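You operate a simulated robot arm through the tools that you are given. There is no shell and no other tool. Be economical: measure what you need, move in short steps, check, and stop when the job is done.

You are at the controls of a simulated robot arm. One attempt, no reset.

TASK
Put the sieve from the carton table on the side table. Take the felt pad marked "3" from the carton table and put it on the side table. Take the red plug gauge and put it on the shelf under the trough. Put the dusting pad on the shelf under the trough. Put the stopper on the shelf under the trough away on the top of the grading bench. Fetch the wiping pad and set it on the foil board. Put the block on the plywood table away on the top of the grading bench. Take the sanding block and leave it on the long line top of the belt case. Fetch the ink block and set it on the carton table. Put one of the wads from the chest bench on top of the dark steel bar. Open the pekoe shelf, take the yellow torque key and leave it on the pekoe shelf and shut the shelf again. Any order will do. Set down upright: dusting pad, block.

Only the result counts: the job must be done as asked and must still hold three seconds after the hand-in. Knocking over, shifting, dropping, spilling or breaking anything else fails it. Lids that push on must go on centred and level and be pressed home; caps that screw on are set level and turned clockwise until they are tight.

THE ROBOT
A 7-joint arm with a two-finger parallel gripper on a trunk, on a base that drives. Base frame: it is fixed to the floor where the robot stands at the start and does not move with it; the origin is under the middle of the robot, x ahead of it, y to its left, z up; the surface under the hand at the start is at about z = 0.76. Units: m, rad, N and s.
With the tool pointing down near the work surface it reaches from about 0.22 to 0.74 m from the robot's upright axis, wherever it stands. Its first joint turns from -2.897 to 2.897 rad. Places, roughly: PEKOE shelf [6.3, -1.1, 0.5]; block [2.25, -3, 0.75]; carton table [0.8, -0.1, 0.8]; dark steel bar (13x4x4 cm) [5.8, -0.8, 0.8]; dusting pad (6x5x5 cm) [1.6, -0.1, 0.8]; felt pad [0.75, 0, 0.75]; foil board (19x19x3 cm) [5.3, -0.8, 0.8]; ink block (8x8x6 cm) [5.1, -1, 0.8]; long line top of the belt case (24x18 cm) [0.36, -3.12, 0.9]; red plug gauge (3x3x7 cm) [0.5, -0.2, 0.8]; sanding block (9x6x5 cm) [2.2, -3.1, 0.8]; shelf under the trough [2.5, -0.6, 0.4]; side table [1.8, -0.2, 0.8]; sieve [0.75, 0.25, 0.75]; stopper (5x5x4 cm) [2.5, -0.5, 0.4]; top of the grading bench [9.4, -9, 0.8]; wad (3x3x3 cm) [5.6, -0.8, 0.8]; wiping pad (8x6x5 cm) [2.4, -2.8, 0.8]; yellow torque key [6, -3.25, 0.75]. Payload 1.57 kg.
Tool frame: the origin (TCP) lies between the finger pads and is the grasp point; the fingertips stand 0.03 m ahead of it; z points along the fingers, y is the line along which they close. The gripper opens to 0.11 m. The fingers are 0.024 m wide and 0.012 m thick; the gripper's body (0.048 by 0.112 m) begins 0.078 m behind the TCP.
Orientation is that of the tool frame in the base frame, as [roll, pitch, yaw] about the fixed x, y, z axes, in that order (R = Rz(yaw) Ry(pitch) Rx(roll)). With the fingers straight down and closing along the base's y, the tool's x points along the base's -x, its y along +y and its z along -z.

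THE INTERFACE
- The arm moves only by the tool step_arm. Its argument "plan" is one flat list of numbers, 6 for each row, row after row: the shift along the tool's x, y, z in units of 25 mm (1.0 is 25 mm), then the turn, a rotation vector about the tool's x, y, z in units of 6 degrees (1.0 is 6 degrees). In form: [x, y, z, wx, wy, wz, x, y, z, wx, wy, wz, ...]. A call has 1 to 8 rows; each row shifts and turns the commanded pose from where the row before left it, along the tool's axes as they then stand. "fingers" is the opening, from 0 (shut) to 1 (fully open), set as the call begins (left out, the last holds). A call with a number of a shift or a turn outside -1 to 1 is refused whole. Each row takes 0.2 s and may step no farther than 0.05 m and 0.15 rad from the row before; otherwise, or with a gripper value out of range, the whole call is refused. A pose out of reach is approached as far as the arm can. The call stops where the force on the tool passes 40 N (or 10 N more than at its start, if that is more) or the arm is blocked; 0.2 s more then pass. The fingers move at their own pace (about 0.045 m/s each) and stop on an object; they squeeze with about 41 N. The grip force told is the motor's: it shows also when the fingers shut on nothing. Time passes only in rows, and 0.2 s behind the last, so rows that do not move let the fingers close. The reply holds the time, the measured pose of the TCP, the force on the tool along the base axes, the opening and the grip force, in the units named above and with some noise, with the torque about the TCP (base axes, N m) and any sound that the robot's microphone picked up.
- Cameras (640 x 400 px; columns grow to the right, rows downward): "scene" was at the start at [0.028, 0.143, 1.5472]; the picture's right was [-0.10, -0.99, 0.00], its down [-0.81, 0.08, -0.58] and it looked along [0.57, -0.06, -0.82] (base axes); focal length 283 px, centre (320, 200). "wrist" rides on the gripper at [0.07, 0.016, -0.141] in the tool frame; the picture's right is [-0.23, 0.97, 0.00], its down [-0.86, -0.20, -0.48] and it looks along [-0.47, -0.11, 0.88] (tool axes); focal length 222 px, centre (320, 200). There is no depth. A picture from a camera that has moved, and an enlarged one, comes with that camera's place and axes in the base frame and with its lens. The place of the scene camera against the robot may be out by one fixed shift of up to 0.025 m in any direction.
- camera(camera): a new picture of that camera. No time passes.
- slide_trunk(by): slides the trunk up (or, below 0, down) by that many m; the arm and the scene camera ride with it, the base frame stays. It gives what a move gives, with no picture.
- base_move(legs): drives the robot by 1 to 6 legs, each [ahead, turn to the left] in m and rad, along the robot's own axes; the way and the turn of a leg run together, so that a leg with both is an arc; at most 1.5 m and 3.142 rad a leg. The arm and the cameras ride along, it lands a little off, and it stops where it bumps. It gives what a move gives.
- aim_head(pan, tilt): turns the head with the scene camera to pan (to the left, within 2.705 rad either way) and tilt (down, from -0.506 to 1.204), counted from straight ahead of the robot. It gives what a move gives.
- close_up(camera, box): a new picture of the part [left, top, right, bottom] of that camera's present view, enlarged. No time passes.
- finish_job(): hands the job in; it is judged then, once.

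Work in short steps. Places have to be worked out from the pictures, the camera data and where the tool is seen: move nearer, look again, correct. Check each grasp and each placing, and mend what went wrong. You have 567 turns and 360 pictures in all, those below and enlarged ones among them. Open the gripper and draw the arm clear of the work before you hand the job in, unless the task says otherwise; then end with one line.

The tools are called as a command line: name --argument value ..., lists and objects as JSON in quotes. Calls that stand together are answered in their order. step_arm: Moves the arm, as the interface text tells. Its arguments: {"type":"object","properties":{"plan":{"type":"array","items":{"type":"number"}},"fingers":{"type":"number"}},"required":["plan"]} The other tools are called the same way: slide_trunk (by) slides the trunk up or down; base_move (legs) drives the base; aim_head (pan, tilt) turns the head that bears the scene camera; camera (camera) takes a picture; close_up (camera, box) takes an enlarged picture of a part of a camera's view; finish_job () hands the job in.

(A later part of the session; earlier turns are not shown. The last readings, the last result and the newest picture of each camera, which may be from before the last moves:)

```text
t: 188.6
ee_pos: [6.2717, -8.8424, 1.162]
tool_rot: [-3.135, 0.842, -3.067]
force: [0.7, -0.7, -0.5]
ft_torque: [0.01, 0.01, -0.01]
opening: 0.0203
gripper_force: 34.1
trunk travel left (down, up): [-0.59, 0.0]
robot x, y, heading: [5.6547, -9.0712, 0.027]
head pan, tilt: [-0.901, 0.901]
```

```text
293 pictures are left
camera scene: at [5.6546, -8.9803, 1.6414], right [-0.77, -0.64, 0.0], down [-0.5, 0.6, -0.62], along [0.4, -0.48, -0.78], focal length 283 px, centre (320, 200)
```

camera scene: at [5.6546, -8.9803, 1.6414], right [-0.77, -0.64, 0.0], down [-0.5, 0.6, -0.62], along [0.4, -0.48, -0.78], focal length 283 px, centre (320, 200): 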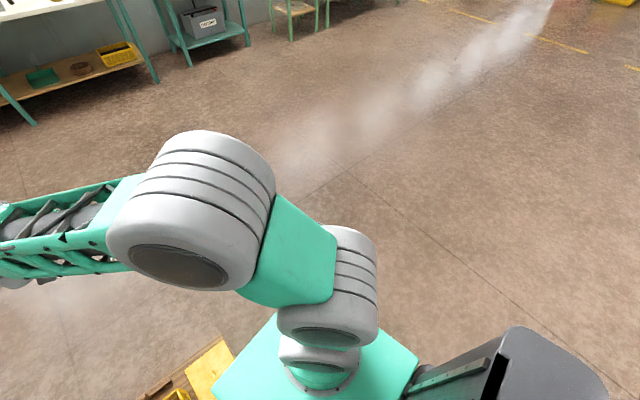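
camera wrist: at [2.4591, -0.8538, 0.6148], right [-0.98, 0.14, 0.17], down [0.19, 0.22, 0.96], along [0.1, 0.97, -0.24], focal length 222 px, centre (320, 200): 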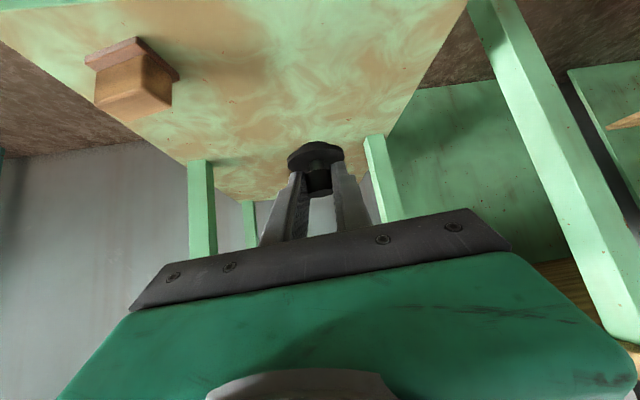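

The base nudged against the yellow tray station at the machine's end. I back off and pass further south at y ≈ -9.55.

base_move --legs '[[-0.3, 0], [0, -0.8], [0.75, 0], [0, 0.775], [1.5, 0], [0.8, 0]]'

aim_head --pan 0.2 --tilt 0.5

camera --camera "scene"

```text
t: 209.3
ee_pos: [8.807, -9.4239, 1.1631]
tool_rot: [-3.138, 0.842, -3.11]
force: [0.5, 0.4, -0.3]
ft_torque: [0.0, 0.03, 0.01]
opening: 0.02
gripper_force: 33.6
trunk travel left (down, up): [-0.59, 0.0]
robot x, y, heading: [8.1742, -9.6241, -0.016]
head pan, tilt: [-0.901, 0.901]
```

```text
t: 210.7
ee_pos: [8.8054, -9.4246, 1.1622]
tool_rot: [-3.137, 0.842, -3.11]
force: [0.2, 0.1, -0.9]
ft_torque: [0.01, 0.0, -0.04]
opening: 0.0203
gripper_force: 34.0
trunk travel left (down, up): [-0.59, 0.0]
robot x, y, heading: [8.1774, -9.6301, -0.02]
head pan, tilt: [0.201, 0.499]
```

```text
292 pictures are left
camera scene: at [8.2267, -9.4592, 1.6753], right [0.18, -0.98, 0.0], down [-0.47, -0.09, -0.88], along [0.86, 0.16, -0.48], focal length 283 px, centre (320, 200)
```

scene: 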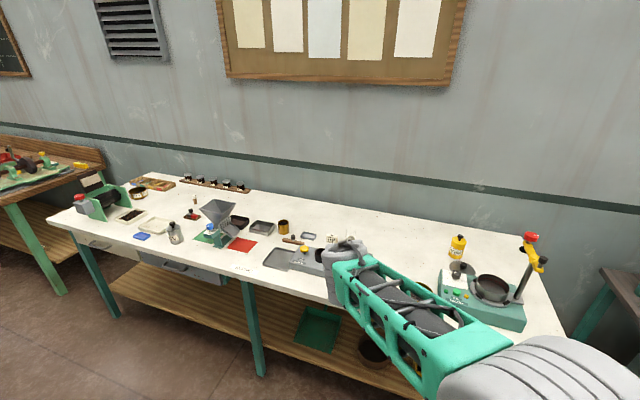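

The bench is fairly full. I zoom in to find free white surface for the stopper (and later the block).

close_up --camera "scene" --box '[40, 160, 340, 340]'

close_up --camera "scene" --box '[260, 180, 580, 380]'

camera --camera "wrist"

```text
2.13 times, centred on (190, 250) of scene
camera zoom: at [8.2267, -9.4592, 1.6753], right [0.18, -0.98, 0.0], down [-0.47, -0.09, -0.88], along [0.86, 0.16, -0.48], focal length 604 px, centre (597, 93)
```

zoom: 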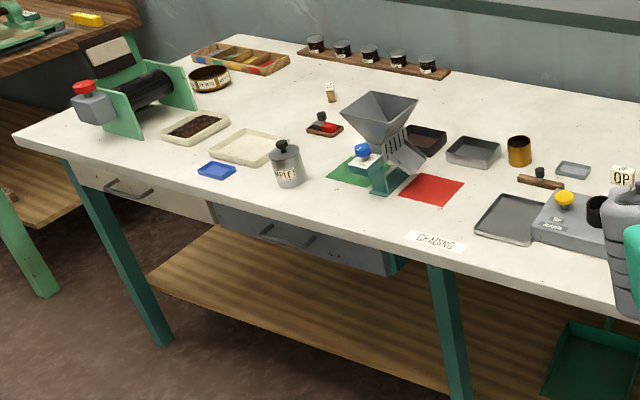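

```text
2.00 times, centred on (420, 280) of scene
camera zoom: at [8.2267, -9.4592, 1.6753], right [0.18, -0.98, 0.0], down [-0.47, -0.09, -0.88], along [0.86, 0.16, -0.48], focal length 566 px, centre (120, 40)
```

zoom: 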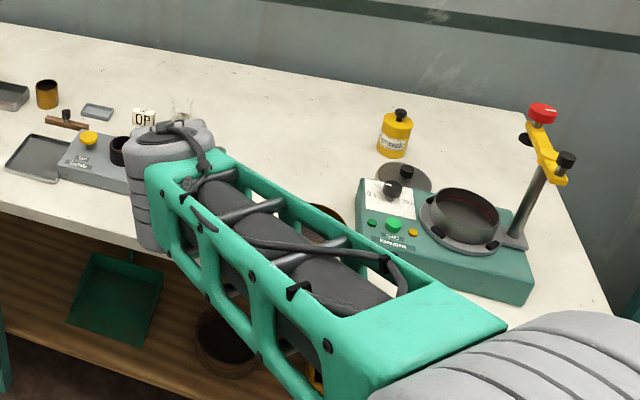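

```text
289 pictures are left
camera wrist: at [8.6534, -9.4121, 1.2046], right [0.12, 0.98, 0.17], down [0.22, -0.19, 0.96], along [0.97, -0.08, -0.24], focal length 222 px, centre (320, 200)
```

wrist: 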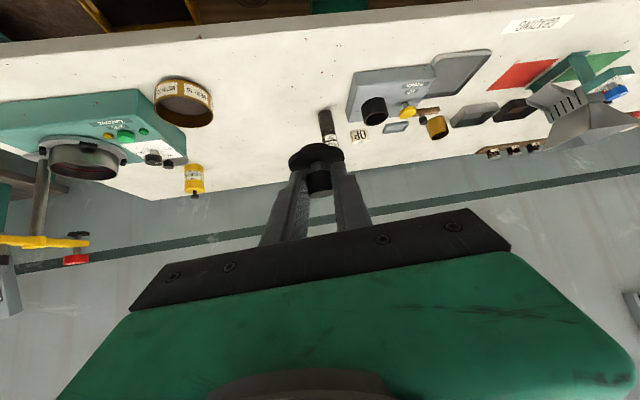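

There's a free area between the MESH sieve and the grey scale, around x 9.0–9.2, y -9.35 to -9.62. I'll put the stopper at about (9.09, -9.43): drive 0.27 m on and lower the trunk.

base_move --legs '[[0.27, 0]]'

slide_trunk --by -0.25

camera --camera "wrist"

camera --camera "scene"

```text
t: 212.6
ee_pos: [9.0762, -9.4298, 1.1613]
tool_rot: [-3.136, 0.841, -3.113]
force: [-0.5, -0.4, -0.4]
ft_torque: [0.02, 0.04, 0.0]
opening: 0.02
gripper_force: 34.1
trunk travel left (down, up): [-0.59, 0.0]
robot x, y, heading: [8.4475, -9.6375, -0.018]
head pan, tilt: [0.201, 0.499]
```

```text
t: 215.1
ee_pos: [9.0767, -9.4309, 0.9134]
tool_rot: [-3.137, 0.84, -3.11]
force: [-0.5, 1.1, -0.5]
ft_torque: [-0.04, -0.02, -0.02]
opening: 0.0205
gripper_force: 34.1
trunk travel left (down, up): [-0.34, 0.25]
robot x, y, heading: [8.447, -9.6319, -0.02]
head pan, tilt: [0.201, 0.499]
```

```text
288 pictures are left
camera wrist: at [8.9241, -9.4174, 0.9546], right [0.13, 0.98, 0.17], down [0.22, -0.19, 0.96], along [0.97, -0.08, -0.24], focal length 222 px, centre (320, 200)
```

wrist: 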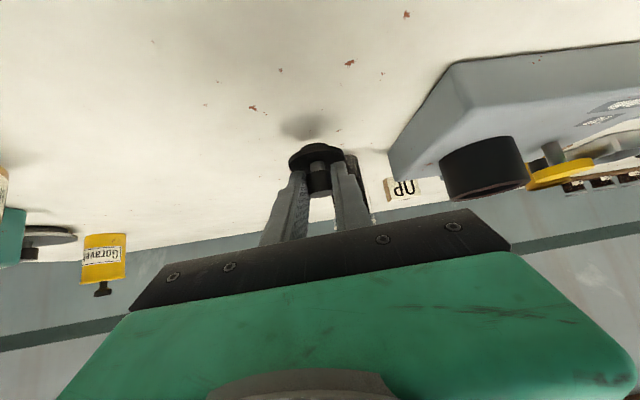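

```text
287 pictures are left
camera scene: at [8.4973, -9.464, 1.4253], right [0.18, -0.98, 0.0], down [-0.47, -0.09, -0.88], along [0.86, 0.16, -0.48], focal length 283 px, centre (320, 200)
```

scene: 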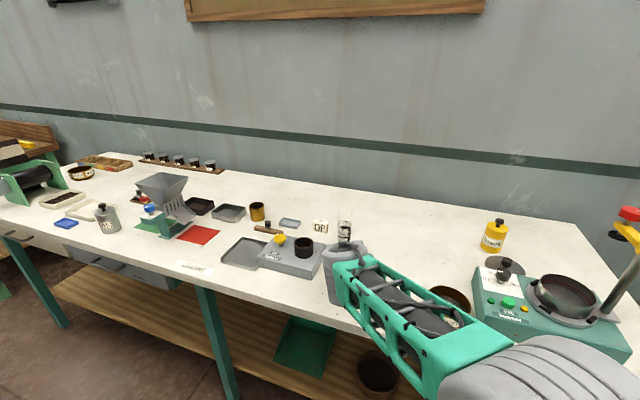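

Clear below. I lower straight down (tool x and z combined) 5 cm, then feel for contact.

step_arm --plan '[0.55, 0, 0.49, 0, 0, 0, 0.55, 0, 0.49, 0, 0, 0, 0.5, 0, 0.45, 0, 0, 0]'

step_arm --plan '[0.15, 0, 0.133, 0, 0, 0, 0.15, 0, 0.133, 0, 0, 0]'

step_arm --plan '[0.12, 0, 0.107, 0, 0, 0, 0.12, 0, 0.107, 0, 0, 0]'

```text
t: 215.8
ee_pos: [9.081, -9.4289, 0.8909]
tool_rot: [3.127, 0.874, -3.127]
force: [3.5, 1.2, 10.3]
ft_torque: [0.01, -0.23, 0.02]
opening: 0.0204
gripper_force: 33.7
trunk travel left (down, up): [-0.34, 0.25]
robot x, y, heading: [8.4484, -9.6323, -0.014]
head pan, tilt: [0.201, 0.499]
stopped in row 3: the force on the tool passed its limit at 50 N (the readings are from after the stop); the commanded pose is now the measured one
```

```text
t: 216.4
ee_pos: [9.0845, -9.4274, 0.8906]
tool_rot: [3.116, 0.887, -3.138]
force: [2.5, 0.8, 7.8]
ft_torque: [0.01, -0.15, -0.02]
opening: 0.0203
gripper_force: 33.4
trunk travel left (down, up): [-0.34, 0.25]
robot x, y, heading: [8.4488, -9.6333, -0.015]
head pan, tilt: [0.201, 0.499]
stopped in row 2: the force on the tool passed its limit at 44 N (the readings are from after the stop); the commanded pose is now the measured one
```

```text
t: 217.0
ee_pos: [9.0873, -9.4269, 0.8907]
tool_rot: [3.111, 0.905, 3.137]
force: [1.9, 0.2, 9.7]
ft_torque: [0.0, -0.11, 0.02]
opening: 0.0199
gripper_force: 34.1
trunk travel left (down, up): [-0.34, 0.25]
robot x, y, heading: [8.4483, -9.6291, -0.015]
head pan, tilt: [0.201, 0.499]
stopped in row 2: the force on the tool passed its limit at 41 N (the readings are from after the stop); the commanded pose is now the measured one
```

Contact already at z 0.89. I check whether it's the stopper that touches.

camera --camera "wrist"

close_up --camera "scene" --box '[300, 190, 480, 340]'

```text
286 pictures are left
camera wrist: at [8.9329, -9.4146, 0.9231], right [0.12, 0.97, 0.2], down [0.16, -0.22, 0.96], along [0.98, -0.08, -0.18], focal length 222 px, centre (320, 200)
```

wrist: 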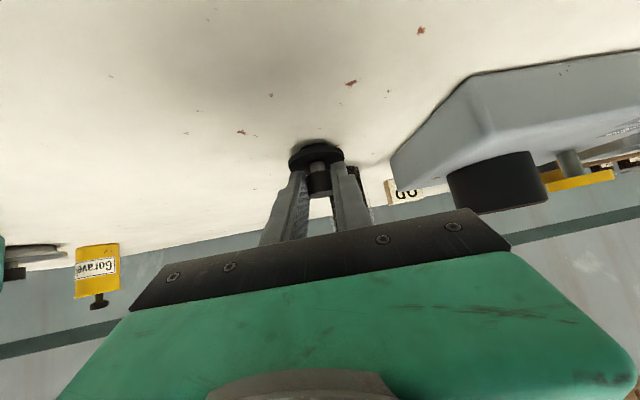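

```text
2.67 times, centred on (390, 265) of scene
camera zoom: at [8.4962, -9.4642, 1.425], right [0.18, -0.98, 0.0], down [-0.47, -0.09, -0.88], along [0.86, 0.16, -0.48], focal length 755 px, centre (133, 27)
```

zoom: 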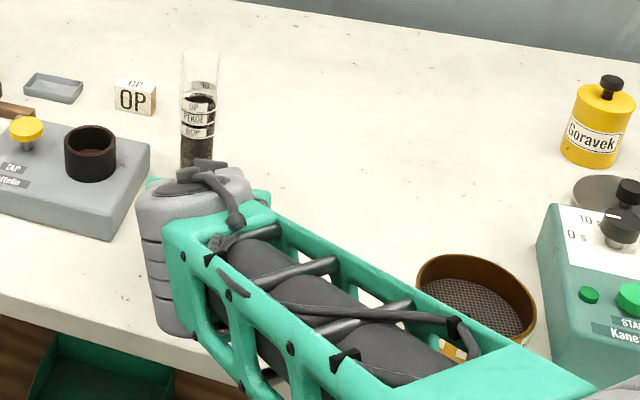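

It's the stopper on the bench top (z ≈ 0.85). I undo the small tilt picked up on contact, then release and withdraw.

step_arm --plan '[0, 0, 0, 0, 0.6, 0, 0, 0, 0, 0, 0, 0]'

step_arm --plan '[0, 0, 0, 0, 0, 0, 0, 0, 0, 0, 0, 0, 0, 0, 0, 0, 0, 0]' --fingers 0.4

step_arm --plan '[0, 0, -1, 0, 0, 0, 0, 0, -1, 0, 0, 0, 0, 0, -1, 0, 0, 0, 0, 0, -1, 0, 0, 0, 0, 0, -1, 0, 0, 0, 0, 0, -1, 0, 0, 0]'

camera --camera "wrist"

```text
t: 217.6
ee_pos: [9.0884, -9.4276, 0.8911]
tool_rot: [3.112, 0.839, 3.14]
force: [12.3, 1.1, 17.2]
ft_torque: [-0.03, -0.87, 0.11]
opening: 0.0203
gripper_force: 34.1
trunk travel left (down, up): [-0.34, 0.25]
robot x, y, heading: [8.452, -9.6314, -0.019]
head pan, tilt: [0.201, 0.499]
```

```text
t: 218.4
ee_pos: [9.0845, -9.4264, 0.8897]
tool_rot: [3.113, 0.838, -3.141]
force: [0.5, 9.5, 25.6]
ft_torque: [0.12, -0.38, 0.12]
opening: 0.0313
gripper_force: 0.0
trunk travel left (down, up): [-0.34, 0.25]
robot x, y, heading: [8.4501, -9.636, -0.016]
head pan, tilt: [0.201, 0.499]
```

```text
t: 219.8
ee_pos: [8.9743, -9.4336, 0.9897]
tool_rot: [3.114, 0.833, -3.14]
force: [0.3, -0.1, 0.4]
ft_torque: [-0.02, -0.02, -0.01]
opening: 0.0438
gripper_force: 0.2
trunk travel left (down, up): [-0.34, 0.25]
robot x, y, heading: [8.4518, -9.6317, -0.019]
head pan, tilt: [0.201, 0.499]
```

```text
284 pictures are left
camera wrist: at [8.8222, -9.4204, 1.0329], right [0.13, 0.97, 0.18], down [0.23, -0.21, 0.95], along [0.97, -0.08, -0.25], focal length 222 px, centre (320, 200)
```

wrist: 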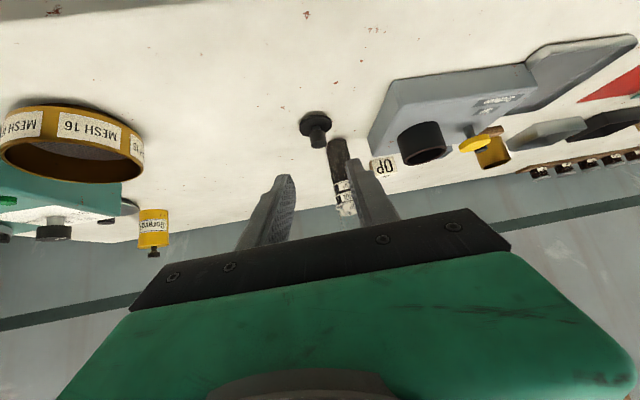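

The stopper stands on the bench. I straighten the tool again while backing out, and drive back to the plywood table for the block.

base_move --legs '[[-0.35, 0], [0, 3.12], [1.5, 0], [1.0, 0], [0, -0.23]]'

step_arm --plan '[0, 0, 0, 0, 1, 0, 0, 0, 0, 0, 1, 0, 0, 0, 0, 0, 1, 0, 0, 0, 0, 0, 1, 0, 0, 0, 0, 0, 1, 0, 0, 0, 0, 0, 1, 0, 0, 0, 0, 0, 1, 0, 0, 0, 0, 0, 0.95, 0]'

base_move --legs '[[1.2, 0], [0.95, 0], [0, -1.33], [1.5, 0], [1.5, 0], [1.5, 0]]'

```text
t: 241.8
ee_pos: [5.0697, -9.4141, 0.9889]
tool_rot: [3.117, 0.833, -0.314]
force: [0.0, -0.2, -0.2]
ft_torque: [-0.02, 0.0, 0.01]
opening: 0.0441
gripper_force: 0.0
trunk travel left (down, up): [-0.34, 0.25]
robot x, y, heading: [5.6327, -9.3854, 2.809]
head pan, tilt: [0.201, 0.499]
```

```text
t: 243.6
ee_pos: [5.0688, -9.4146, 0.9902]
tool_rot: [3.125, 0.001, -0.295]
force: [1.3, 0.4, -0.2]
ft_torque: [0.01, 0.0, 0.02]
opening: 0.0439
gripper_force: 0.1
trunk travel left (down, up): [-0.34, 0.25]
robot x, y, heading: [5.6318, -9.387, 2.814]
head pan, tilt: [0.201, 0.499]
```

```text
t: 278.5
ee_pos: [3.9458, -3.6609, 0.9893]
tool_rot: [3.125, 0.001, -1.633]
force: [0.1, -0.8, 0.2]
ft_torque: [0.0, 0.03, 0.01]
opening: 0.044
gripper_force: 0.0
trunk travel left (down, up): [-0.34, 0.25]
robot x, y, heading: [4.0984, -4.1991, 1.467]
head pan, tilt: [0.201, 0.499]
```

I'm at (4.1, -4.2). I drive up to the east side of the plywood table and look.

base_move --legs '[[0, 0.8], [1.35, 0], [0, 0.87]]'

slide_trunk --by 0.2

aim_head --pan 0.0 --tilt 0.7

camera --camera "scene"

```text
t: 289.5
ee_pos: [2.7306, -3.3598, 0.9905]
tool_rot: [3.125, 0.0, 0.024]
force: [-0.1, 0.1, 0.1]
ft_torque: [0.0, 0.0, -0.01]
opening: 0.0438
gripper_force: 0.0
trunk travel left (down, up): [-0.34, 0.25]
robot x, y, heading: [3.2559, -3.1557, 3.122]
head pan, tilt: [0.201, 0.499]
```

```text
t: 291.7
ee_pos: [2.7308, -3.3598, 1.1892]
tool_rot: [3.123, 0.0, 0.024]
force: [-0.6, 0.9, -0.3]
ft_torque: [-0.04, -0.01, 0.01]
opening: 0.0438
gripper_force: 0.2
trunk travel left (down, up): [-0.54, 0.05]
robot x, y, heading: [3.2582, -3.1585, 3.133]
head pan, tilt: [0.201, 0.499]
```

```text
t: 292.4
ee_pos: [2.7308, -3.36, 1.19]
tool_rot: [3.125, 0.001, 0.024]
force: [0.5, -0.2, 0.1]
ft_torque: [0.02, 0.01, 0.01]
opening: 0.0437
gripper_force: 0.0
trunk travel left (down, up): [-0.54, 0.05]
robot x, y, heading: [3.2556, -3.1568, 3.126]
head pan, tilt: [0.0, 0.7]
```

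```text
283 pictures are left
camera scene: at [3.2439, -3.3163, 1.6076], right [0.01, 1.0, 0.0], down [0.64, -0.01, -0.77], along [-0.77, 0.01, -0.64], focal length 283 px, centre (320, 200)
```

scene: 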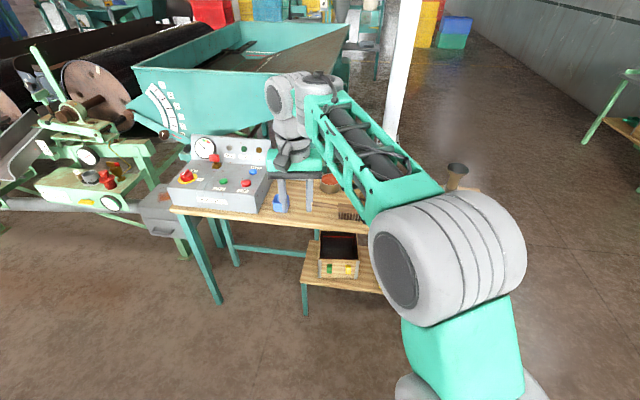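

The arm hides the table, so I look with the wrist camera and from a turned head.

camera --camera "wrist"

step_arm --plan '[0, -1, 0, 0, 0, 0, 0, -1, 0, 0, 0, 0, 0, -1, 0, 0, 0, 0, 0, -1, 0, 0, 0, 0, 0, -1, 0, 0, 0, 0, 0, -1, 0, 0, 0, 0, 0, -1, 0, 0, 0, 0, 0, -1, 0, 0, 0, 0]'

camera --camera "wrist"

```text
282 pictures are left
camera wrist: at [2.8007, -3.3708, 1.3308], right [-0.2, -0.98, 0.02], down [-0.86, 0.19, 0.48], along [-0.47, 0.08, -0.88], focal length 222 px, centre (320, 200)
```

wrist: 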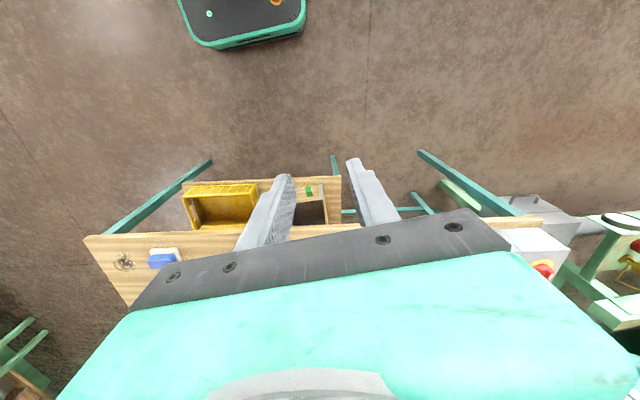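

```text
t: 294.2
ee_pos: [2.7265, -3.1596, 1.1861]
tool_rot: [3.123, 0.0, 0.024]
force: [1.0, -0.3, 0.7]
ft_torque: [0.0, -0.01, 0.02]
opening: 0.0442
gripper_force: 0.1
trunk travel left (down, up): [-0.54, 0.05]
robot x, y, heading: [3.2568, -3.1574, 3.131]
head pan, tilt: [0.0, 0.7]
```

```text
281 pictures are left
camera wrist: at [2.7964, -3.1715, 1.3273], right [-0.2, -0.98, 0.02], down [-0.86, 0.19, 0.48], along [-0.47, 0.08, -0.88], focal length 222 px, centre (320, 200)
```

wrist: 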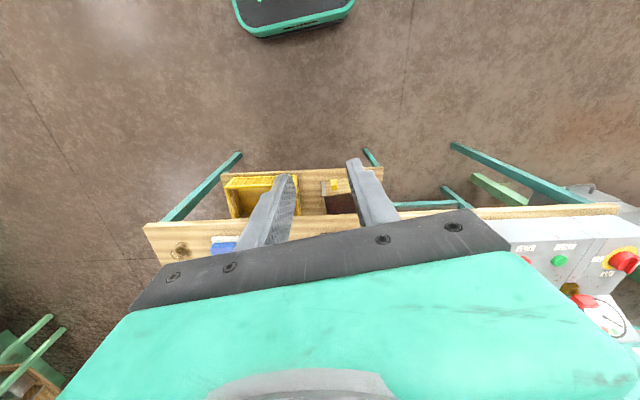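

The table's front edge is at x ≈ 2.47. I drive 0.3 m closer so the wrist camera looks onto it.

base_move --legs '[[0.3, 0]]'

camera --camera "wrist"

aim_head --pan -0.5 --tilt 0.9

camera --camera "scene"

```text
t: 296.3
ee_pos: [2.4215, -3.1546, 1.1866]
tool_rot: [3.124, 0.0, 0.024]
force: [0.0, 0.0, 0.0]
ft_torque: [0.0, -0.01, -0.02]
opening: 0.0442
gripper_force: 0.0
trunk travel left (down, up): [-0.54, 0.05]
robot x, y, heading: [2.9528, -3.1561, 3.125]
head pan, tilt: [0.0, 0.7]
```

```text
280 pictures are left
camera wrist: at [2.4912, -3.1668, 1.327], right [-0.2, -0.98, 0.02], down [-0.86, 0.19, 0.48], along [-0.47, 0.08, -0.88], focal length 222 px, centre (320, 200)
```

wrist: 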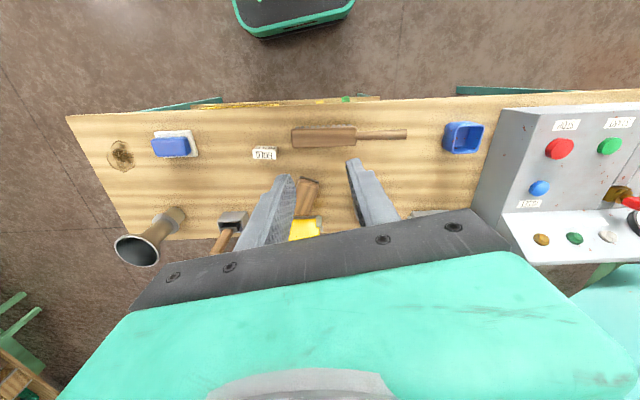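

```text
t: 297.2
ee_pos: [2.4209, -3.1555, 1.1868]
tool_rot: [3.122, 0.0, 0.024]
force: [-0.3, 0.4, 0.5]
ft_torque: [0.03, 0.0, 0.02]
opening: 0.0444
gripper_force: 0.0
trunk travel left (down, up): [-0.54, 0.05]
robot x, y, heading: [2.9458, -3.1549, 3.125]
head pan, tilt: [-0.499, 0.901]
```

```text
279 pictures are left
camera scene: at [2.9582, -3.2757, 1.5915], right [0.49, 0.87, 0.0], down [0.68, -0.39, -0.62], along [-0.54, 0.31, -0.78], focal length 283 px, centre (320, 200)
```

scene: 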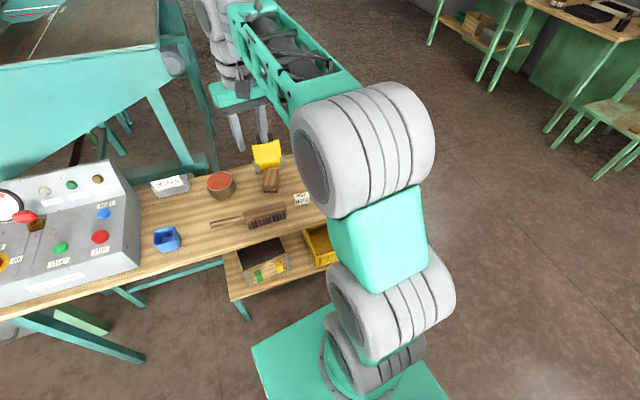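

I zoom in to identify the block, sanding block and wiping pad.

close_up --camera "wrist" --box '[60, 90, 320, 270]'

close_up --camera "wrist" --box '[240, 110, 420, 240]'

close_up --camera "scene" --box '[140, 120, 340, 260]'

```text
2.22 times, centred on (190, 180) of wrist
camera zoom: at [2.4916, -3.1668, 1.3272], right [-0.2, -0.98, 0.02], down [-0.86, 0.19, 0.48], along [-0.47, 0.08, -0.88], focal length 494 px, centre (609, 244)
```

zoom: 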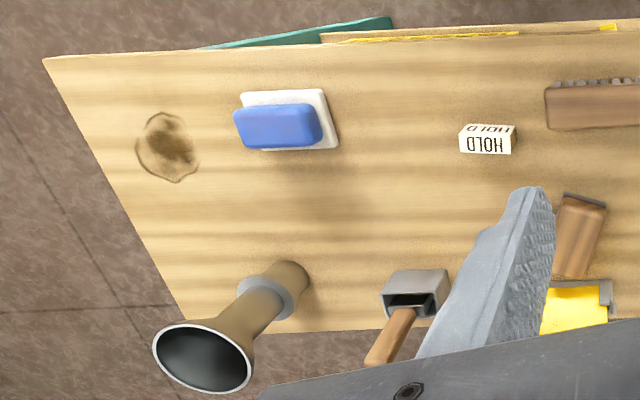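

```text
3.08 times, centred on (330, 175) of wrist
camera zoom: at [2.4916, -3.1668, 1.3272], right [-0.2, -0.98, 0.02], down [-0.86, 0.19, 0.48], along [-0.47, 0.08, -0.88], focal length 684 px, centre (289, 277)
```

zoom: 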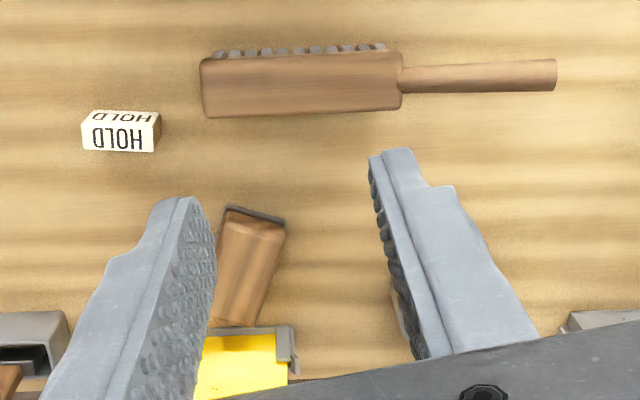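

```text
2.86 times, centred on (240, 190) of scene
camera zoom: at [2.9582, -3.2757, 1.5915], right [0.49, 0.87, 0.0], down [0.68, -0.39, -0.62], along [-0.54, 0.31, -0.78], focal length 808 px, centre (549, 229)
```

zoom: 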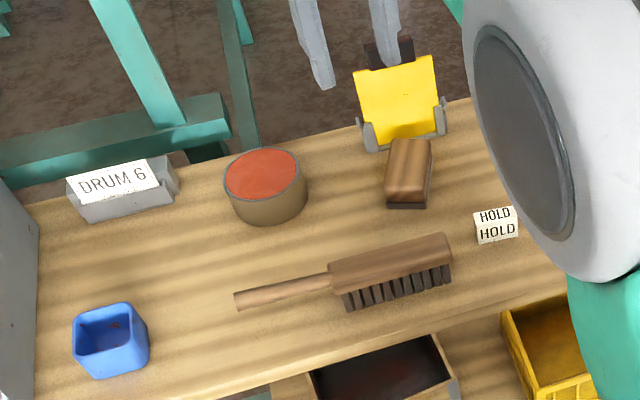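

The "HOLD" block is the block, the wood piece on grey felt is the sanding block, and the blue-on-white pad is the wiping pad. I turn the wrist 90° so the fingers close along x (clear of the brush) and move above the block near (2.36, -3.01).

step_arm --plan '[0, 0, 0, 0, 0, -1, 0, 0, 0, 0, 0, -1, 0, 0, 0, 0, 0, -1, 0, 0, 0, 0, 0, -1, 0, 0, 0, 0, 0, -1, 0, 0, 0, 0, 0, -1, 0, 0, 0, 0, 0, -1, 0, 0, 0, 0, 0, -1]' --fingers 0.6

step_arm --plan '[0, 0, 0, 0, 0, -1, 0, 0, 0, 0, 0, -1, 0, 0, 0, 0, 0, -1, 0, 0, 0, 0, 0, -1, 0, 0, 0, 0, 0, -1, 0, 0, 0, 0, 0, -1, 0, 0, 0, 0, 0, -1]'

step_arm --plan '[0.97, -0.5, 0.9, 0, 0, 0, 0.97, -0.5, 0.9, 0, 0, 0, 0.97, -0.5, 0.9, 0, 0, 0, 0.97, -0.5, 0.9, 0, 0, 0, 0.97, -0.5, 0.9, 0, 0, 0, 0.97, 0, 0.9, 0, 0, 0]'

camera --camera "wrist"

```text
t: 299.0
ee_pos: [2.4213, -3.1561, 1.1857]
tool_rot: [3.131, 0.013, 0.863]
force: [-0.3, 0.1, -0.6]
ft_torque: [0.02, 0.0, 0.03]
opening: 0.0659
gripper_force: 0.0
trunk travel left (down, up): [-0.54, 0.05]
robot x, y, heading: [2.9498, -3.1525, 3.126]
head pan, tilt: [-0.499, 0.901]
```

```text
t: 300.6
ee_pos: [2.4208, -3.1562, 1.1855]
tool_rot: [3.142, 0.017, 1.598]
force: [-0.5, 0.3, 0.1]
ft_torque: [0.0, -0.01, -0.02]
opening: 0.0658
gripper_force: 0.1
trunk travel left (down, up): [-0.54, 0.05]
robot x, y, heading: [2.9505, -3.1533, 3.127]
head pan, tilt: [-0.499, 0.901]
```

```text
t: 302.0
ee_pos: [2.3541, -3.0136, 1.0476]
tool_rot: [-3.141, 0.017, 1.595]
force: [-0.8, 0.2, -0.4]
ft_torque: [0.01, 0.02, -0.02]
opening: 0.0661
gripper_force: 0.2
trunk travel left (down, up): [-0.54, 0.05]
robot x, y, heading: [2.9513, -3.1506, 3.125]
head pan, tilt: [-0.499, 0.901]
```

```text
275 pictures are left
camera wrist: at [2.3704, -2.9406, 1.1878], right [0.98, -0.2, 0.0], down [-0.18, -0.85, 0.49], along [-0.1, -0.48, -0.87], focal length 222 px, centre (320, 200)
```

wrist: 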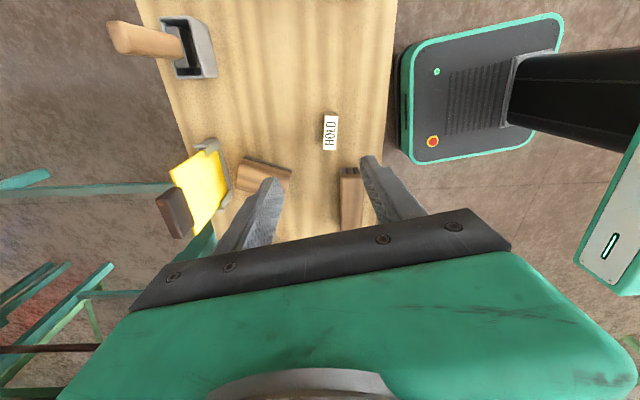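

The block lies at about (2.372, -3.029). I correct and descend to just above it.

step_arm --plan '[-0.6, 0.7, 1, 0, 0, 0, 0, 0, 1, 0, 0, 0, 0, 0, 1, 0, 0, 0, 0, 0, 1, 0, 0, 0, 0, 0, 1, 0, 0, 0, 0, 0, 1, 0, 0, 0, 0, 0, 1, 0, 0, 0]' --fingers 0.55

camera --camera "wrist"

```text
t: 303.6
ee_pos: [2.3742, -3.0328, 0.8735]
tool_rot: [-3.138, 0.017, 1.595]
force: [0.4, -0.2, -0.1]
ft_torque: [0.02, -0.01, 0.01]
opening: 0.0604
gripper_force: 0.1
trunk travel left (down, up): [-0.54, 0.05]
robot x, y, heading: [2.9499, -3.1538, 3.124]
head pan, tilt: [-0.499, 0.901]
```

```text
274 pictures are left
camera wrist: at [2.3895, -2.9596, 1.0134], right [0.98, -0.2, 0.0], down [-0.18, -0.85, 0.49], along [-0.1, -0.48, -0.87], focal length 222 px, centre (320, 200)
```

wrist: 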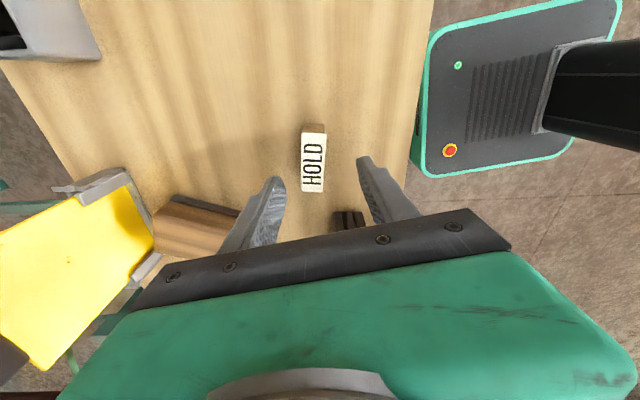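

Aligned to within 7 mm. I correct and lower 4 cm, watching the force.

step_arm --plan '[-0.1, -0.28, 0.5, 0, 0, 0, 0, 0, 0.6, 0, 0, 0, 0, 0, 0.4, 0, 0, 0]'

camera --camera "wrist"

```text
t: 304.4
ee_pos: [2.3671, -3.0352, 0.8355]
tool_rot: [-3.139, 0.016, 1.595]
force: [-0.4, 0.3, 0.0]
ft_torque: [0.04, 0.02, -0.02]
opening: 0.0603
gripper_force: 0.1
trunk travel left (down, up): [-0.54, 0.05]
robot x, y, heading: [2.9515, -3.1586, 3.128]
head pan, tilt: [-0.499, 0.901]
```

```text
273 pictures are left
camera wrist: at [2.3819, -2.9625, 0.9758], right [0.98, -0.2, 0.0], down [-0.18, -0.85, 0.49], along [-0.1, -0.48, -0.87], focal length 222 px, centre (320, 200)
```

wrist: 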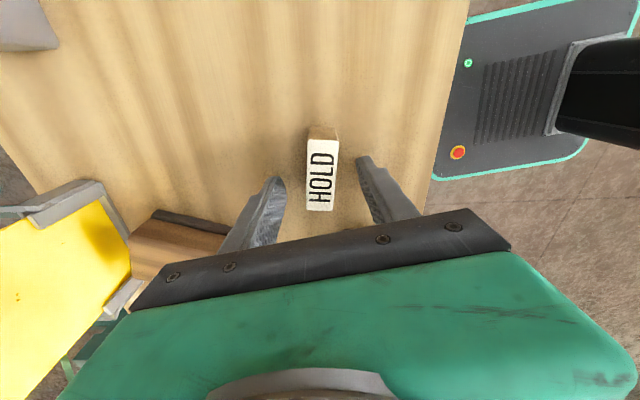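

The block top seems to be at about z 0.80, so the table is nearer 0.77. I lower a further 2.5 cm carefully.

step_arm --plan '[0, 0, 0.4, 0, 0, 0, 0, 0, 0.3, 0, 0, 0, 0, 0, 0.3, 0, 0, 0]'

camera --camera "wrist"

```text
t: 305.0
ee_pos: [2.363, -3.0365, 0.8303]
tool_rot: [-3.131, 0.013, 1.595]
force: [9.9, -2.9, 20.9]
ft_torque: [0.11, -1.08, -0.26]
opening: 0.0695
gripper_force: 4.9
trunk travel left (down, up): [-0.54, 0.05]
robot x, y, heading: [2.9537, -3.1539, 3.124]
head pan, tilt: [-0.499, 0.901]
stopped in row 2: the force on the tool passed its limit at 49 N (the readings are from after the stop); the commanded pose is now the measured one
```

```text
272 pictures are left
camera wrist: at [2.3792, -2.9632, 0.9706], right [0.98, -0.2, -0.01], down [-0.17, -0.85, 0.49], along [-0.11, -0.48, -0.87], focal length 222 px, centre (320, 200)
```

wrist: 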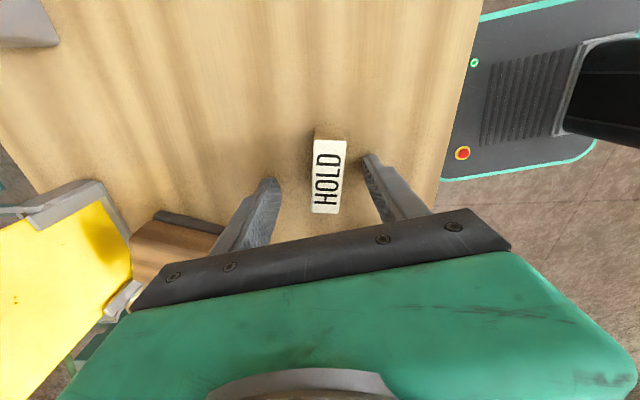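

The fingertips touched the table, so its top is z ≈ 0.80. I raise 4 mm, recentre and close on the block.

step_arm --plan '[0, 0.2, -0.15, 0, 0, 0]' --fingers 0.55

step_arm --plan '[0, 0, 0, 0, 0, 0, 0, 0, 0, 0, 0, 0, 0, 0, 0, 0, 0, 0, 0, 0, 0, 0, 0, 0]' --fingers 0

step_arm --plan '[0, 0, -1, 0, 0, 0, 0, 0, -1, 0, 0, 0, 0, 0, -1, 0, 0, 0, 0, 0, -1, 0, 0, 0, 0, 0, -1, 0, 0, 0, 0, 0, -1, 0, 0, 0, 0, 0, -1, 0, 0, 0, 0, 0, -1, 0, 0, 0]'

camera --camera "wrist"

```text
t: 305.4
ee_pos: [2.3685, -3.0346, 0.8298]
tool_rot: [-3.131, 0.015, 1.597]
force: [-0.4, -3.6, 3.1]
ft_torque: [-0.15, -0.09, -0.14]
opening: 0.0604
gripper_force: 0.0
trunk travel left (down, up): [-0.54, 0.05]
robot x, y, heading: [2.9504, -3.1528, 3.13]
head pan, tilt: [-0.499, 0.901]
```

```text
t: 306.4
ee_pos: [2.3674, -3.0342, 0.8318]
tool_rot: [-3.13, 0.015, 1.595]
force: [0.5, 0.2, -0.1]
ft_torque: [-0.01, -0.02, 0.04]
opening: 0.0194
gripper_force: 27.6
trunk travel left (down, up): [-0.54, 0.05]
robot x, y, heading: [2.9496, -3.1544, 3.127]
head pan, tilt: [-0.499, 0.901]
```

```text
t: 308.2
ee_pos: [2.37, -3.0315, 1.0317]
tool_rot: [-3.132, 0.016, 1.595]
force: [0.2, -0.1, -0.5]
ft_torque: [0.0, -0.01, -0.03]
opening: 0.019
gripper_force: 33.8
trunk travel left (down, up): [-0.54, 0.05]
robot x, y, heading: [2.9495, -3.1531, 3.124]
head pan, tilt: [-0.499, 0.901]
```

```text
271 pictures are left
camera wrist: at [2.3861, -2.9591, 1.1705], right [0.98, -0.2, -0.01], down [-0.17, -0.85, 0.49], along [-0.11, -0.48, -0.87], focal length 222 px, centre (320, 200)
```

wrist: 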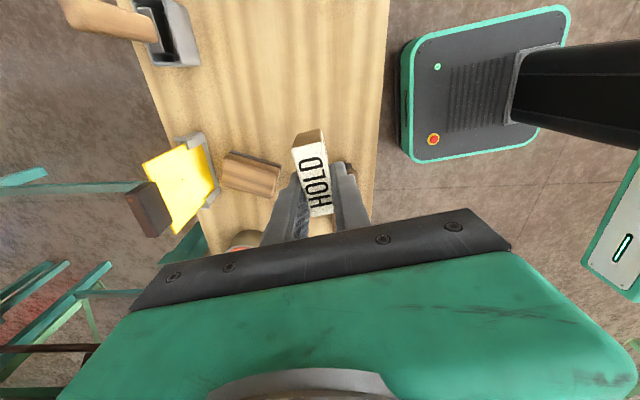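

The block is held (19 mm, 34 N). I drive to the grading bench by the same route.

base_move --legs '[[-0.6, 0], [0, 1.585], [1.5, 0], [1.5, 0], [1.5, 0], [1.45, 0]]'

```text
t: 343.5
ee_pos: [3.347, -9.7283, 1.03]
tool_rot: [-3.132, 0.017, -3.105]
force: [-0.3, 0.4, -0.1]
ft_torque: [-0.01, 0.04, 0.01]
opening: 0.0188
gripper_force: 33.4
trunk travel left (down, up): [-0.54, 0.05]
robot x, y, heading: [3.4582, -9.1441, -1.57]
head pan, tilt: [-0.499, 0.901]
```

Next leg: east past the machine's end at y ≈ -9.55 to the bench.

base_move --legs '[[0, 1.39], [1.5, 0], [0.78, 0], [0, 0.18], [1.5, 0], [1.0, 0]]'

camera --camera "wrist"

aim_head --pan 0.1 --tilt 0.6

camera --camera "scene"

```text
t: 370.8
ee_pos: [8.8271, -9.4836, 1.0299]
tool_rot: [-3.13, 0.016, -1.476]
force: [-1.1, 0.2, -0.7]
ft_torque: [0.01, 0.01, 0.01]
opening: 0.0186
gripper_force: 33.3
trunk travel left (down, up): [-0.54, 0.05]
robot x, y, heading: [8.2392, -9.4036, 0.052]
head pan, tilt: [-0.499, 0.901]
```

```text
270 pictures are left
camera wrist: at [8.8168, -9.5576, 1.1701], right [-0.99, 0.14, -0.01], down [0.11, 0.86, 0.49], along [0.07, 0.49, -0.87], focal length 222 px, centre (320, 200)
```

wrist: 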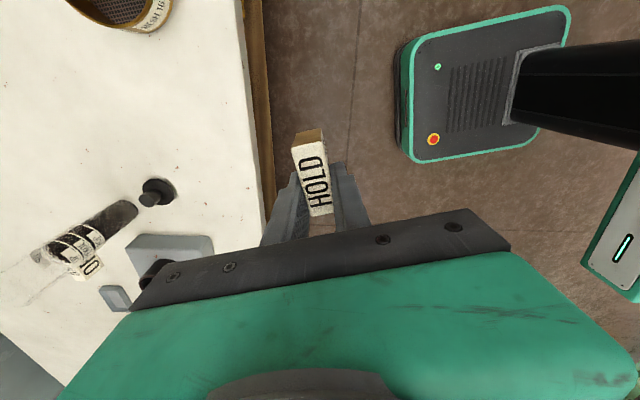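

```text
t: 371.8
ee_pos: [8.8277, -9.4843, 1.0304]
tool_rot: [-3.131, 0.015, -1.477]
force: [-0.5, -0.3, -0.4]
ft_torque: [-0.01, -0.03, -0.02]
opening: 0.019
gripper_force: 33.3
trunk travel left (down, up): [-0.54, 0.05]
robot x, y, heading: [8.2388, -9.4058, 0.05]
head pan, tilt: [0.099, 0.6]
```

```text
269 pictures are left
camera scene: at [8.2748, -9.2435, 1.6162], right [0.15, -0.99, 0.0], down [-0.56, -0.09, -0.82], along [0.82, 0.13, -0.57], focal length 283 px, centre (320, 200)
```

scene: 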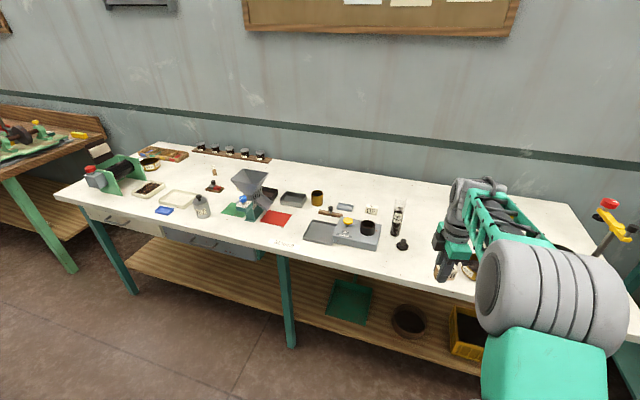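

The free spot for the block is about (9.03, -9.54), between stopper and sieve. I drive 0.2 m closer, shift and lower most of the way.

base_move --legs '[[0.2, 0]]'

step_arm --plan '[0.7, 0, 0.7, 0, 0, 0, 0.7, 0, 0.7, 0, 0, 0, 0.7, 0, 0.7, 0, 0, 0, 0, 0, 0.7, 0, 0, 0, 0, 0, 0.7, 0, 0, 0, 0, 0, 0.7, 0, 0, 0]'

camera --camera "wrist"

close_up --camera "scene" --box '[360, 160, 560, 320]'

```text
t: 373.4
ee_pos: [9.0286, -9.4734, 1.0304]
tool_rot: [-3.131, 0.016, -1.479]
force: [0.5, -0.1, -0.3]
ft_torque: [-0.02, 0.0, -0.01]
opening: 0.0189
gripper_force: 33.2
trunk travel left (down, up): [-0.54, 0.05]
robot x, y, heading: [8.4432, -9.3947, 0.055]
head pan, tilt: [0.099, 0.6]
```

```text
t: 374.8
ee_pos: [9.034, -9.5248, 0.9229]
tool_rot: [-3.131, 0.015, -1.478]
force: [0.4, -0.5, -0.5]
ft_torque: [-0.02, 0.0, 0.01]
opening: 0.0189
gripper_force: 33.1
trunk travel left (down, up): [-0.54, 0.05]
robot x, y, heading: [8.4426, -9.3958, 0.054]
head pan, tilt: [0.099, 0.6]
```

```text
268 pictures are left
camera wrist: at [9.0237, -9.5971, 1.0631], right [-0.99, 0.14, -0.01], down [0.12, 0.86, 0.49], along [0.07, 0.49, -0.87], focal length 222 px, centre (320, 200)
```

wrist: 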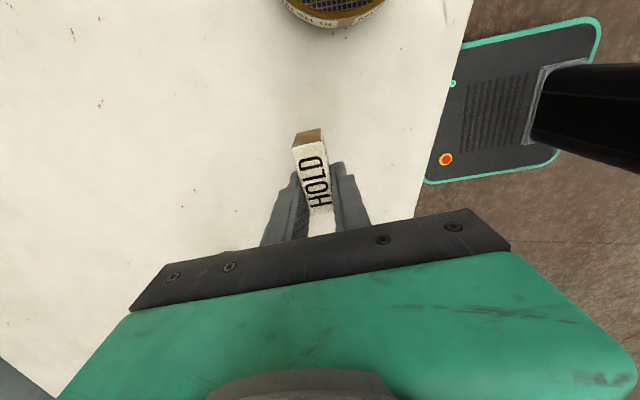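

```text
2.50 times, centred on (460, 240) of scene
camera zoom: at [8.4765, -9.2328, 1.6163], right [0.15, -0.99, 0.0], down [-0.56, -0.09, -0.82], along [0.82, 0.13, -0.57], focal length 707 px, centre (-30, 100)
```

zoom: 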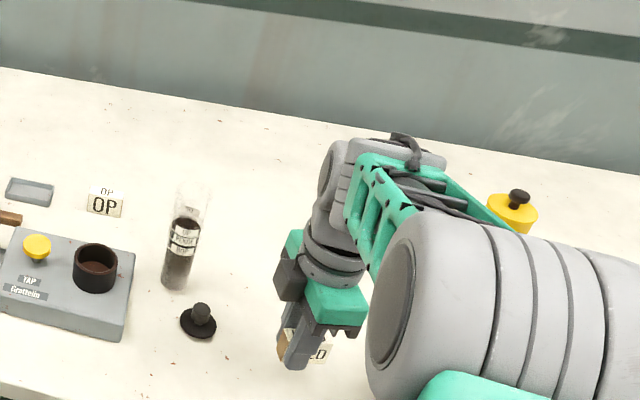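

Good clearance all round. Lowering the last centimetres.

step_arm --plan '[0, 0, 0.5, 0, 0, 0, 0, 0, 0.5, 0, 0, 0, 0, 0, 0.3, 0, 0, 0]'

step_arm --plan '[0, 0, 0.2, 0, 0, 0, 0, 0, 0.2, 0, 0, 0]'

```text
t: 375.6
ee_pos: [9.0356, -9.5244, 0.8917]
tool_rot: [-3.13, 0.016, -1.48]
force: [0.2, -0.4, -0.5]
ft_torque: [0.02, 0.01, 0.02]
opening: 0.019
gripper_force: 33.4
trunk travel left (down, up): [-0.54, 0.05]
robot x, y, heading: [8.4414, -9.3957, 0.05]
head pan, tilt: [0.099, 0.6]
```

```text
t: 376.2
ee_pos: [9.0347, -9.5234, 0.8815]
tool_rot: [-3.132, 0.018, -1.48]
force: [0.7, -0.3, -0.4]
ft_torque: [-0.01, -0.01, 0.0]
opening: 0.019
gripper_force: 33.3
trunk travel left (down, up): [-0.54, 0.05]
robot x, y, heading: [8.442, -9.3917, 0.055]
head pan, tilt: [0.099, 0.6]
```

step_arm --plan '[0, 0, 0.15, 0, 0, 0, 0, 0, 0.15, 0, 0, 0]'

camera --camera "wrist"

```text
t: 376.8
ee_pos: [9.0351, -9.5233, 0.8803]
tool_rot: [-3.121, 0.013, -1.478]
force: [-8.8, 4.0, 37.2]
ft_torque: [-0.12, 0.7, -0.14]
opening: 0.0192
gripper_force: 33.2
trunk travel left (down, up): [-0.54, 0.05]
robot x, y, heading: [8.4416, -9.393, 0.053]
head pan, tilt: [0.099, 0.6]
```

```text
266 pictures are left
camera wrist: at [9.0227, -9.5965, 1.0205], right [-0.99, 0.14, -0.02], down [0.11, 0.86, 0.49], along [0.08, 0.49, -0.87], focal length 222 px, centre (320, 200)
```

wrist: 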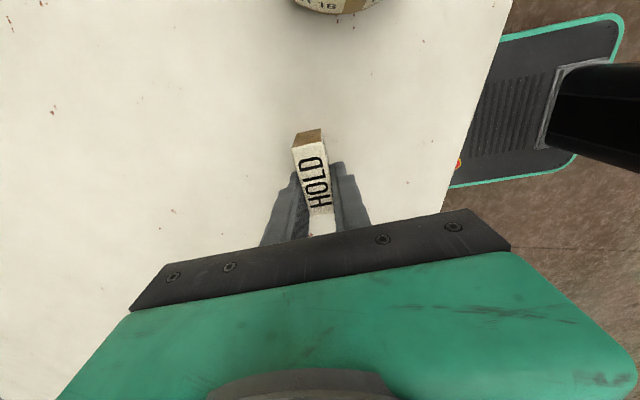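

Firm contact (37 N) at z 0.880, as expected. Releasing and lifting.

step_arm --plan '[0, 0, -0.1, 0, 0, 0, 0, 0, 0, 0, 0, 0, 0, 0, 0, 0, 0, 0]' --fingers 0.45

step_arm --plan '[0, 0, -1, 0, 0, 0, 0, 0, -1, 0, 0, 0, 0, 0, -1, 0, 0, 0, 0, 0, -1, 0, 0, 0, 0, 0, -1, 0, 0, 0, 0, 0, -1, 0, 0, 0]'

camera --camera "wrist"

```text
t: 377.6
ee_pos: [9.0387, -9.5234, 0.8796]
tool_rot: [-3.122, 0.014, -1.477]
force: [23.3, 4.0, 28.8]
ft_torque: [-0.25, -0.17, 0.25]
opening: 0.0279
gripper_force: 0.0
trunk travel left (down, up): [-0.54, 0.05]
robot x, y, heading: [8.442, -9.3946, 0.055]
head pan, tilt: [0.099, 0.6]
```

```text
t: 379.0
ee_pos: [9.0347, -9.5278, 1.0274]
tool_rot: [-3.131, 0.017, -1.477]
force: [-0.4, 0.5, -0.2]
ft_torque: [0.0, -0.01, -0.02]
opening: 0.0495
gripper_force: 0.1
trunk travel left (down, up): [-0.54, 0.05]
robot x, y, heading: [8.4434, -9.3908, 0.055]
head pan, tilt: [0.099, 0.6]
```

```text
265 pictures are left
camera wrist: at [9.0237, -9.5993, 1.1679], right [-0.99, 0.14, -0.01], down [0.12, 0.86, 0.49], along [0.07, 0.49, -0.87], focal length 222 px, centre (320, 200)
```

wrist: 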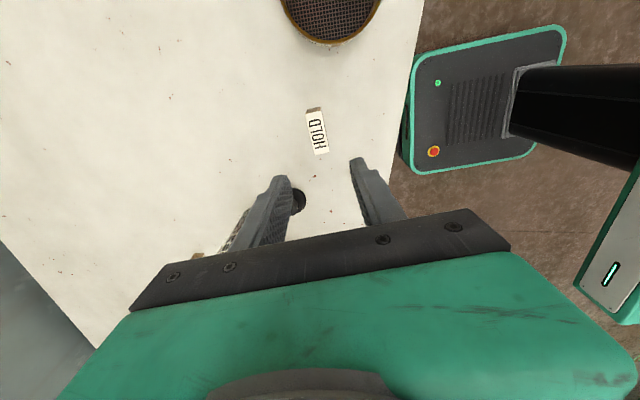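

The block lies flat on the bench. I return along the same route to fetch the wiping pad.

base_move --legs '[[-0.3, 0], [0, 3.08], [1.5, 0], [1.0, 0], [0, -0.1], [1.4, 0]]'

```text
t: 407.1
ee_pos: [3.702, -9.0934, 1.0271]
tool_rot: [-3.132, 0.017, 1.523]
force: [-0.2, -0.2, 0.1]
ft_torque: [0.02, -0.05, -0.01]
opening: 0.0495
gripper_force: 0.1
trunk travel left (down, up): [-0.54, 0.05]
robot x, y, heading: [4.27, -9.3081, 3.051]
head pan, tilt: [0.099, 0.6]
```

base_move --legs '[[0.75, 0], [0, -1.47], [1.5, 0], [1.5, 0], [1.5, 0], [1.5, 0]]'

```text
t: 442.7
ee_pos: [3.7958, -2.6986, 1.0272]
tool_rot: [-3.133, 0.015, 0.002]
force: [0.2, 0.2, -0.8]
ft_torque: [-0.01, 0.0, -0.03]
opening: 0.0497
gripper_force: 0.0
trunk travel left (down, up): [-0.54, 0.05]
robot x, y, heading: [3.6083, -3.2834, 1.541]
head pan, tilt: [0.099, 0.6]
```

base_move --legs '[[0, 1.22], [0.6, 0], [0, 0.38]]'

camera --camera "wrist"

```text
t: 450.3
ee_pos: [2.4599, -2.8847, 1.027]
tool_rot: [-3.133, 0.019, 1.607]
force: [-0.5, -0.5, -0.3]
ft_torque: [0.04, -0.03, 0.01]
opening: 0.0494
gripper_force: 0.1
trunk travel left (down, up): [-0.54, 0.05]
robot x, y, heading: [3.0446, -3.0497, 3.141]
head pan, tilt: [0.099, 0.6]
```

```text
264 pictures are left
camera wrist: at [2.476, -2.812, 1.1676], right [0.98, -0.19, -0.01], down [-0.16, -0.85, 0.49], along [-0.1, -0.48, -0.87], focal length 222 px, centre (320, 200)
```

wrist: 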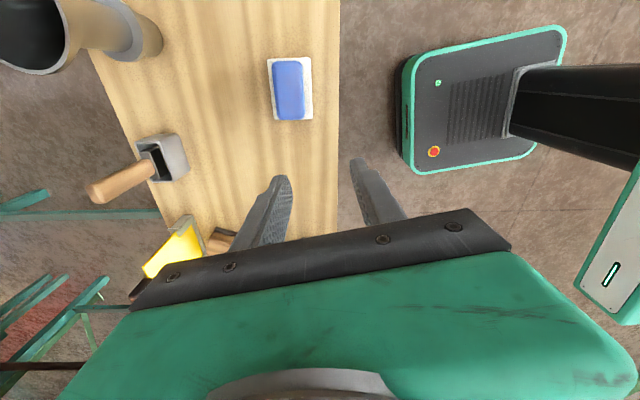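

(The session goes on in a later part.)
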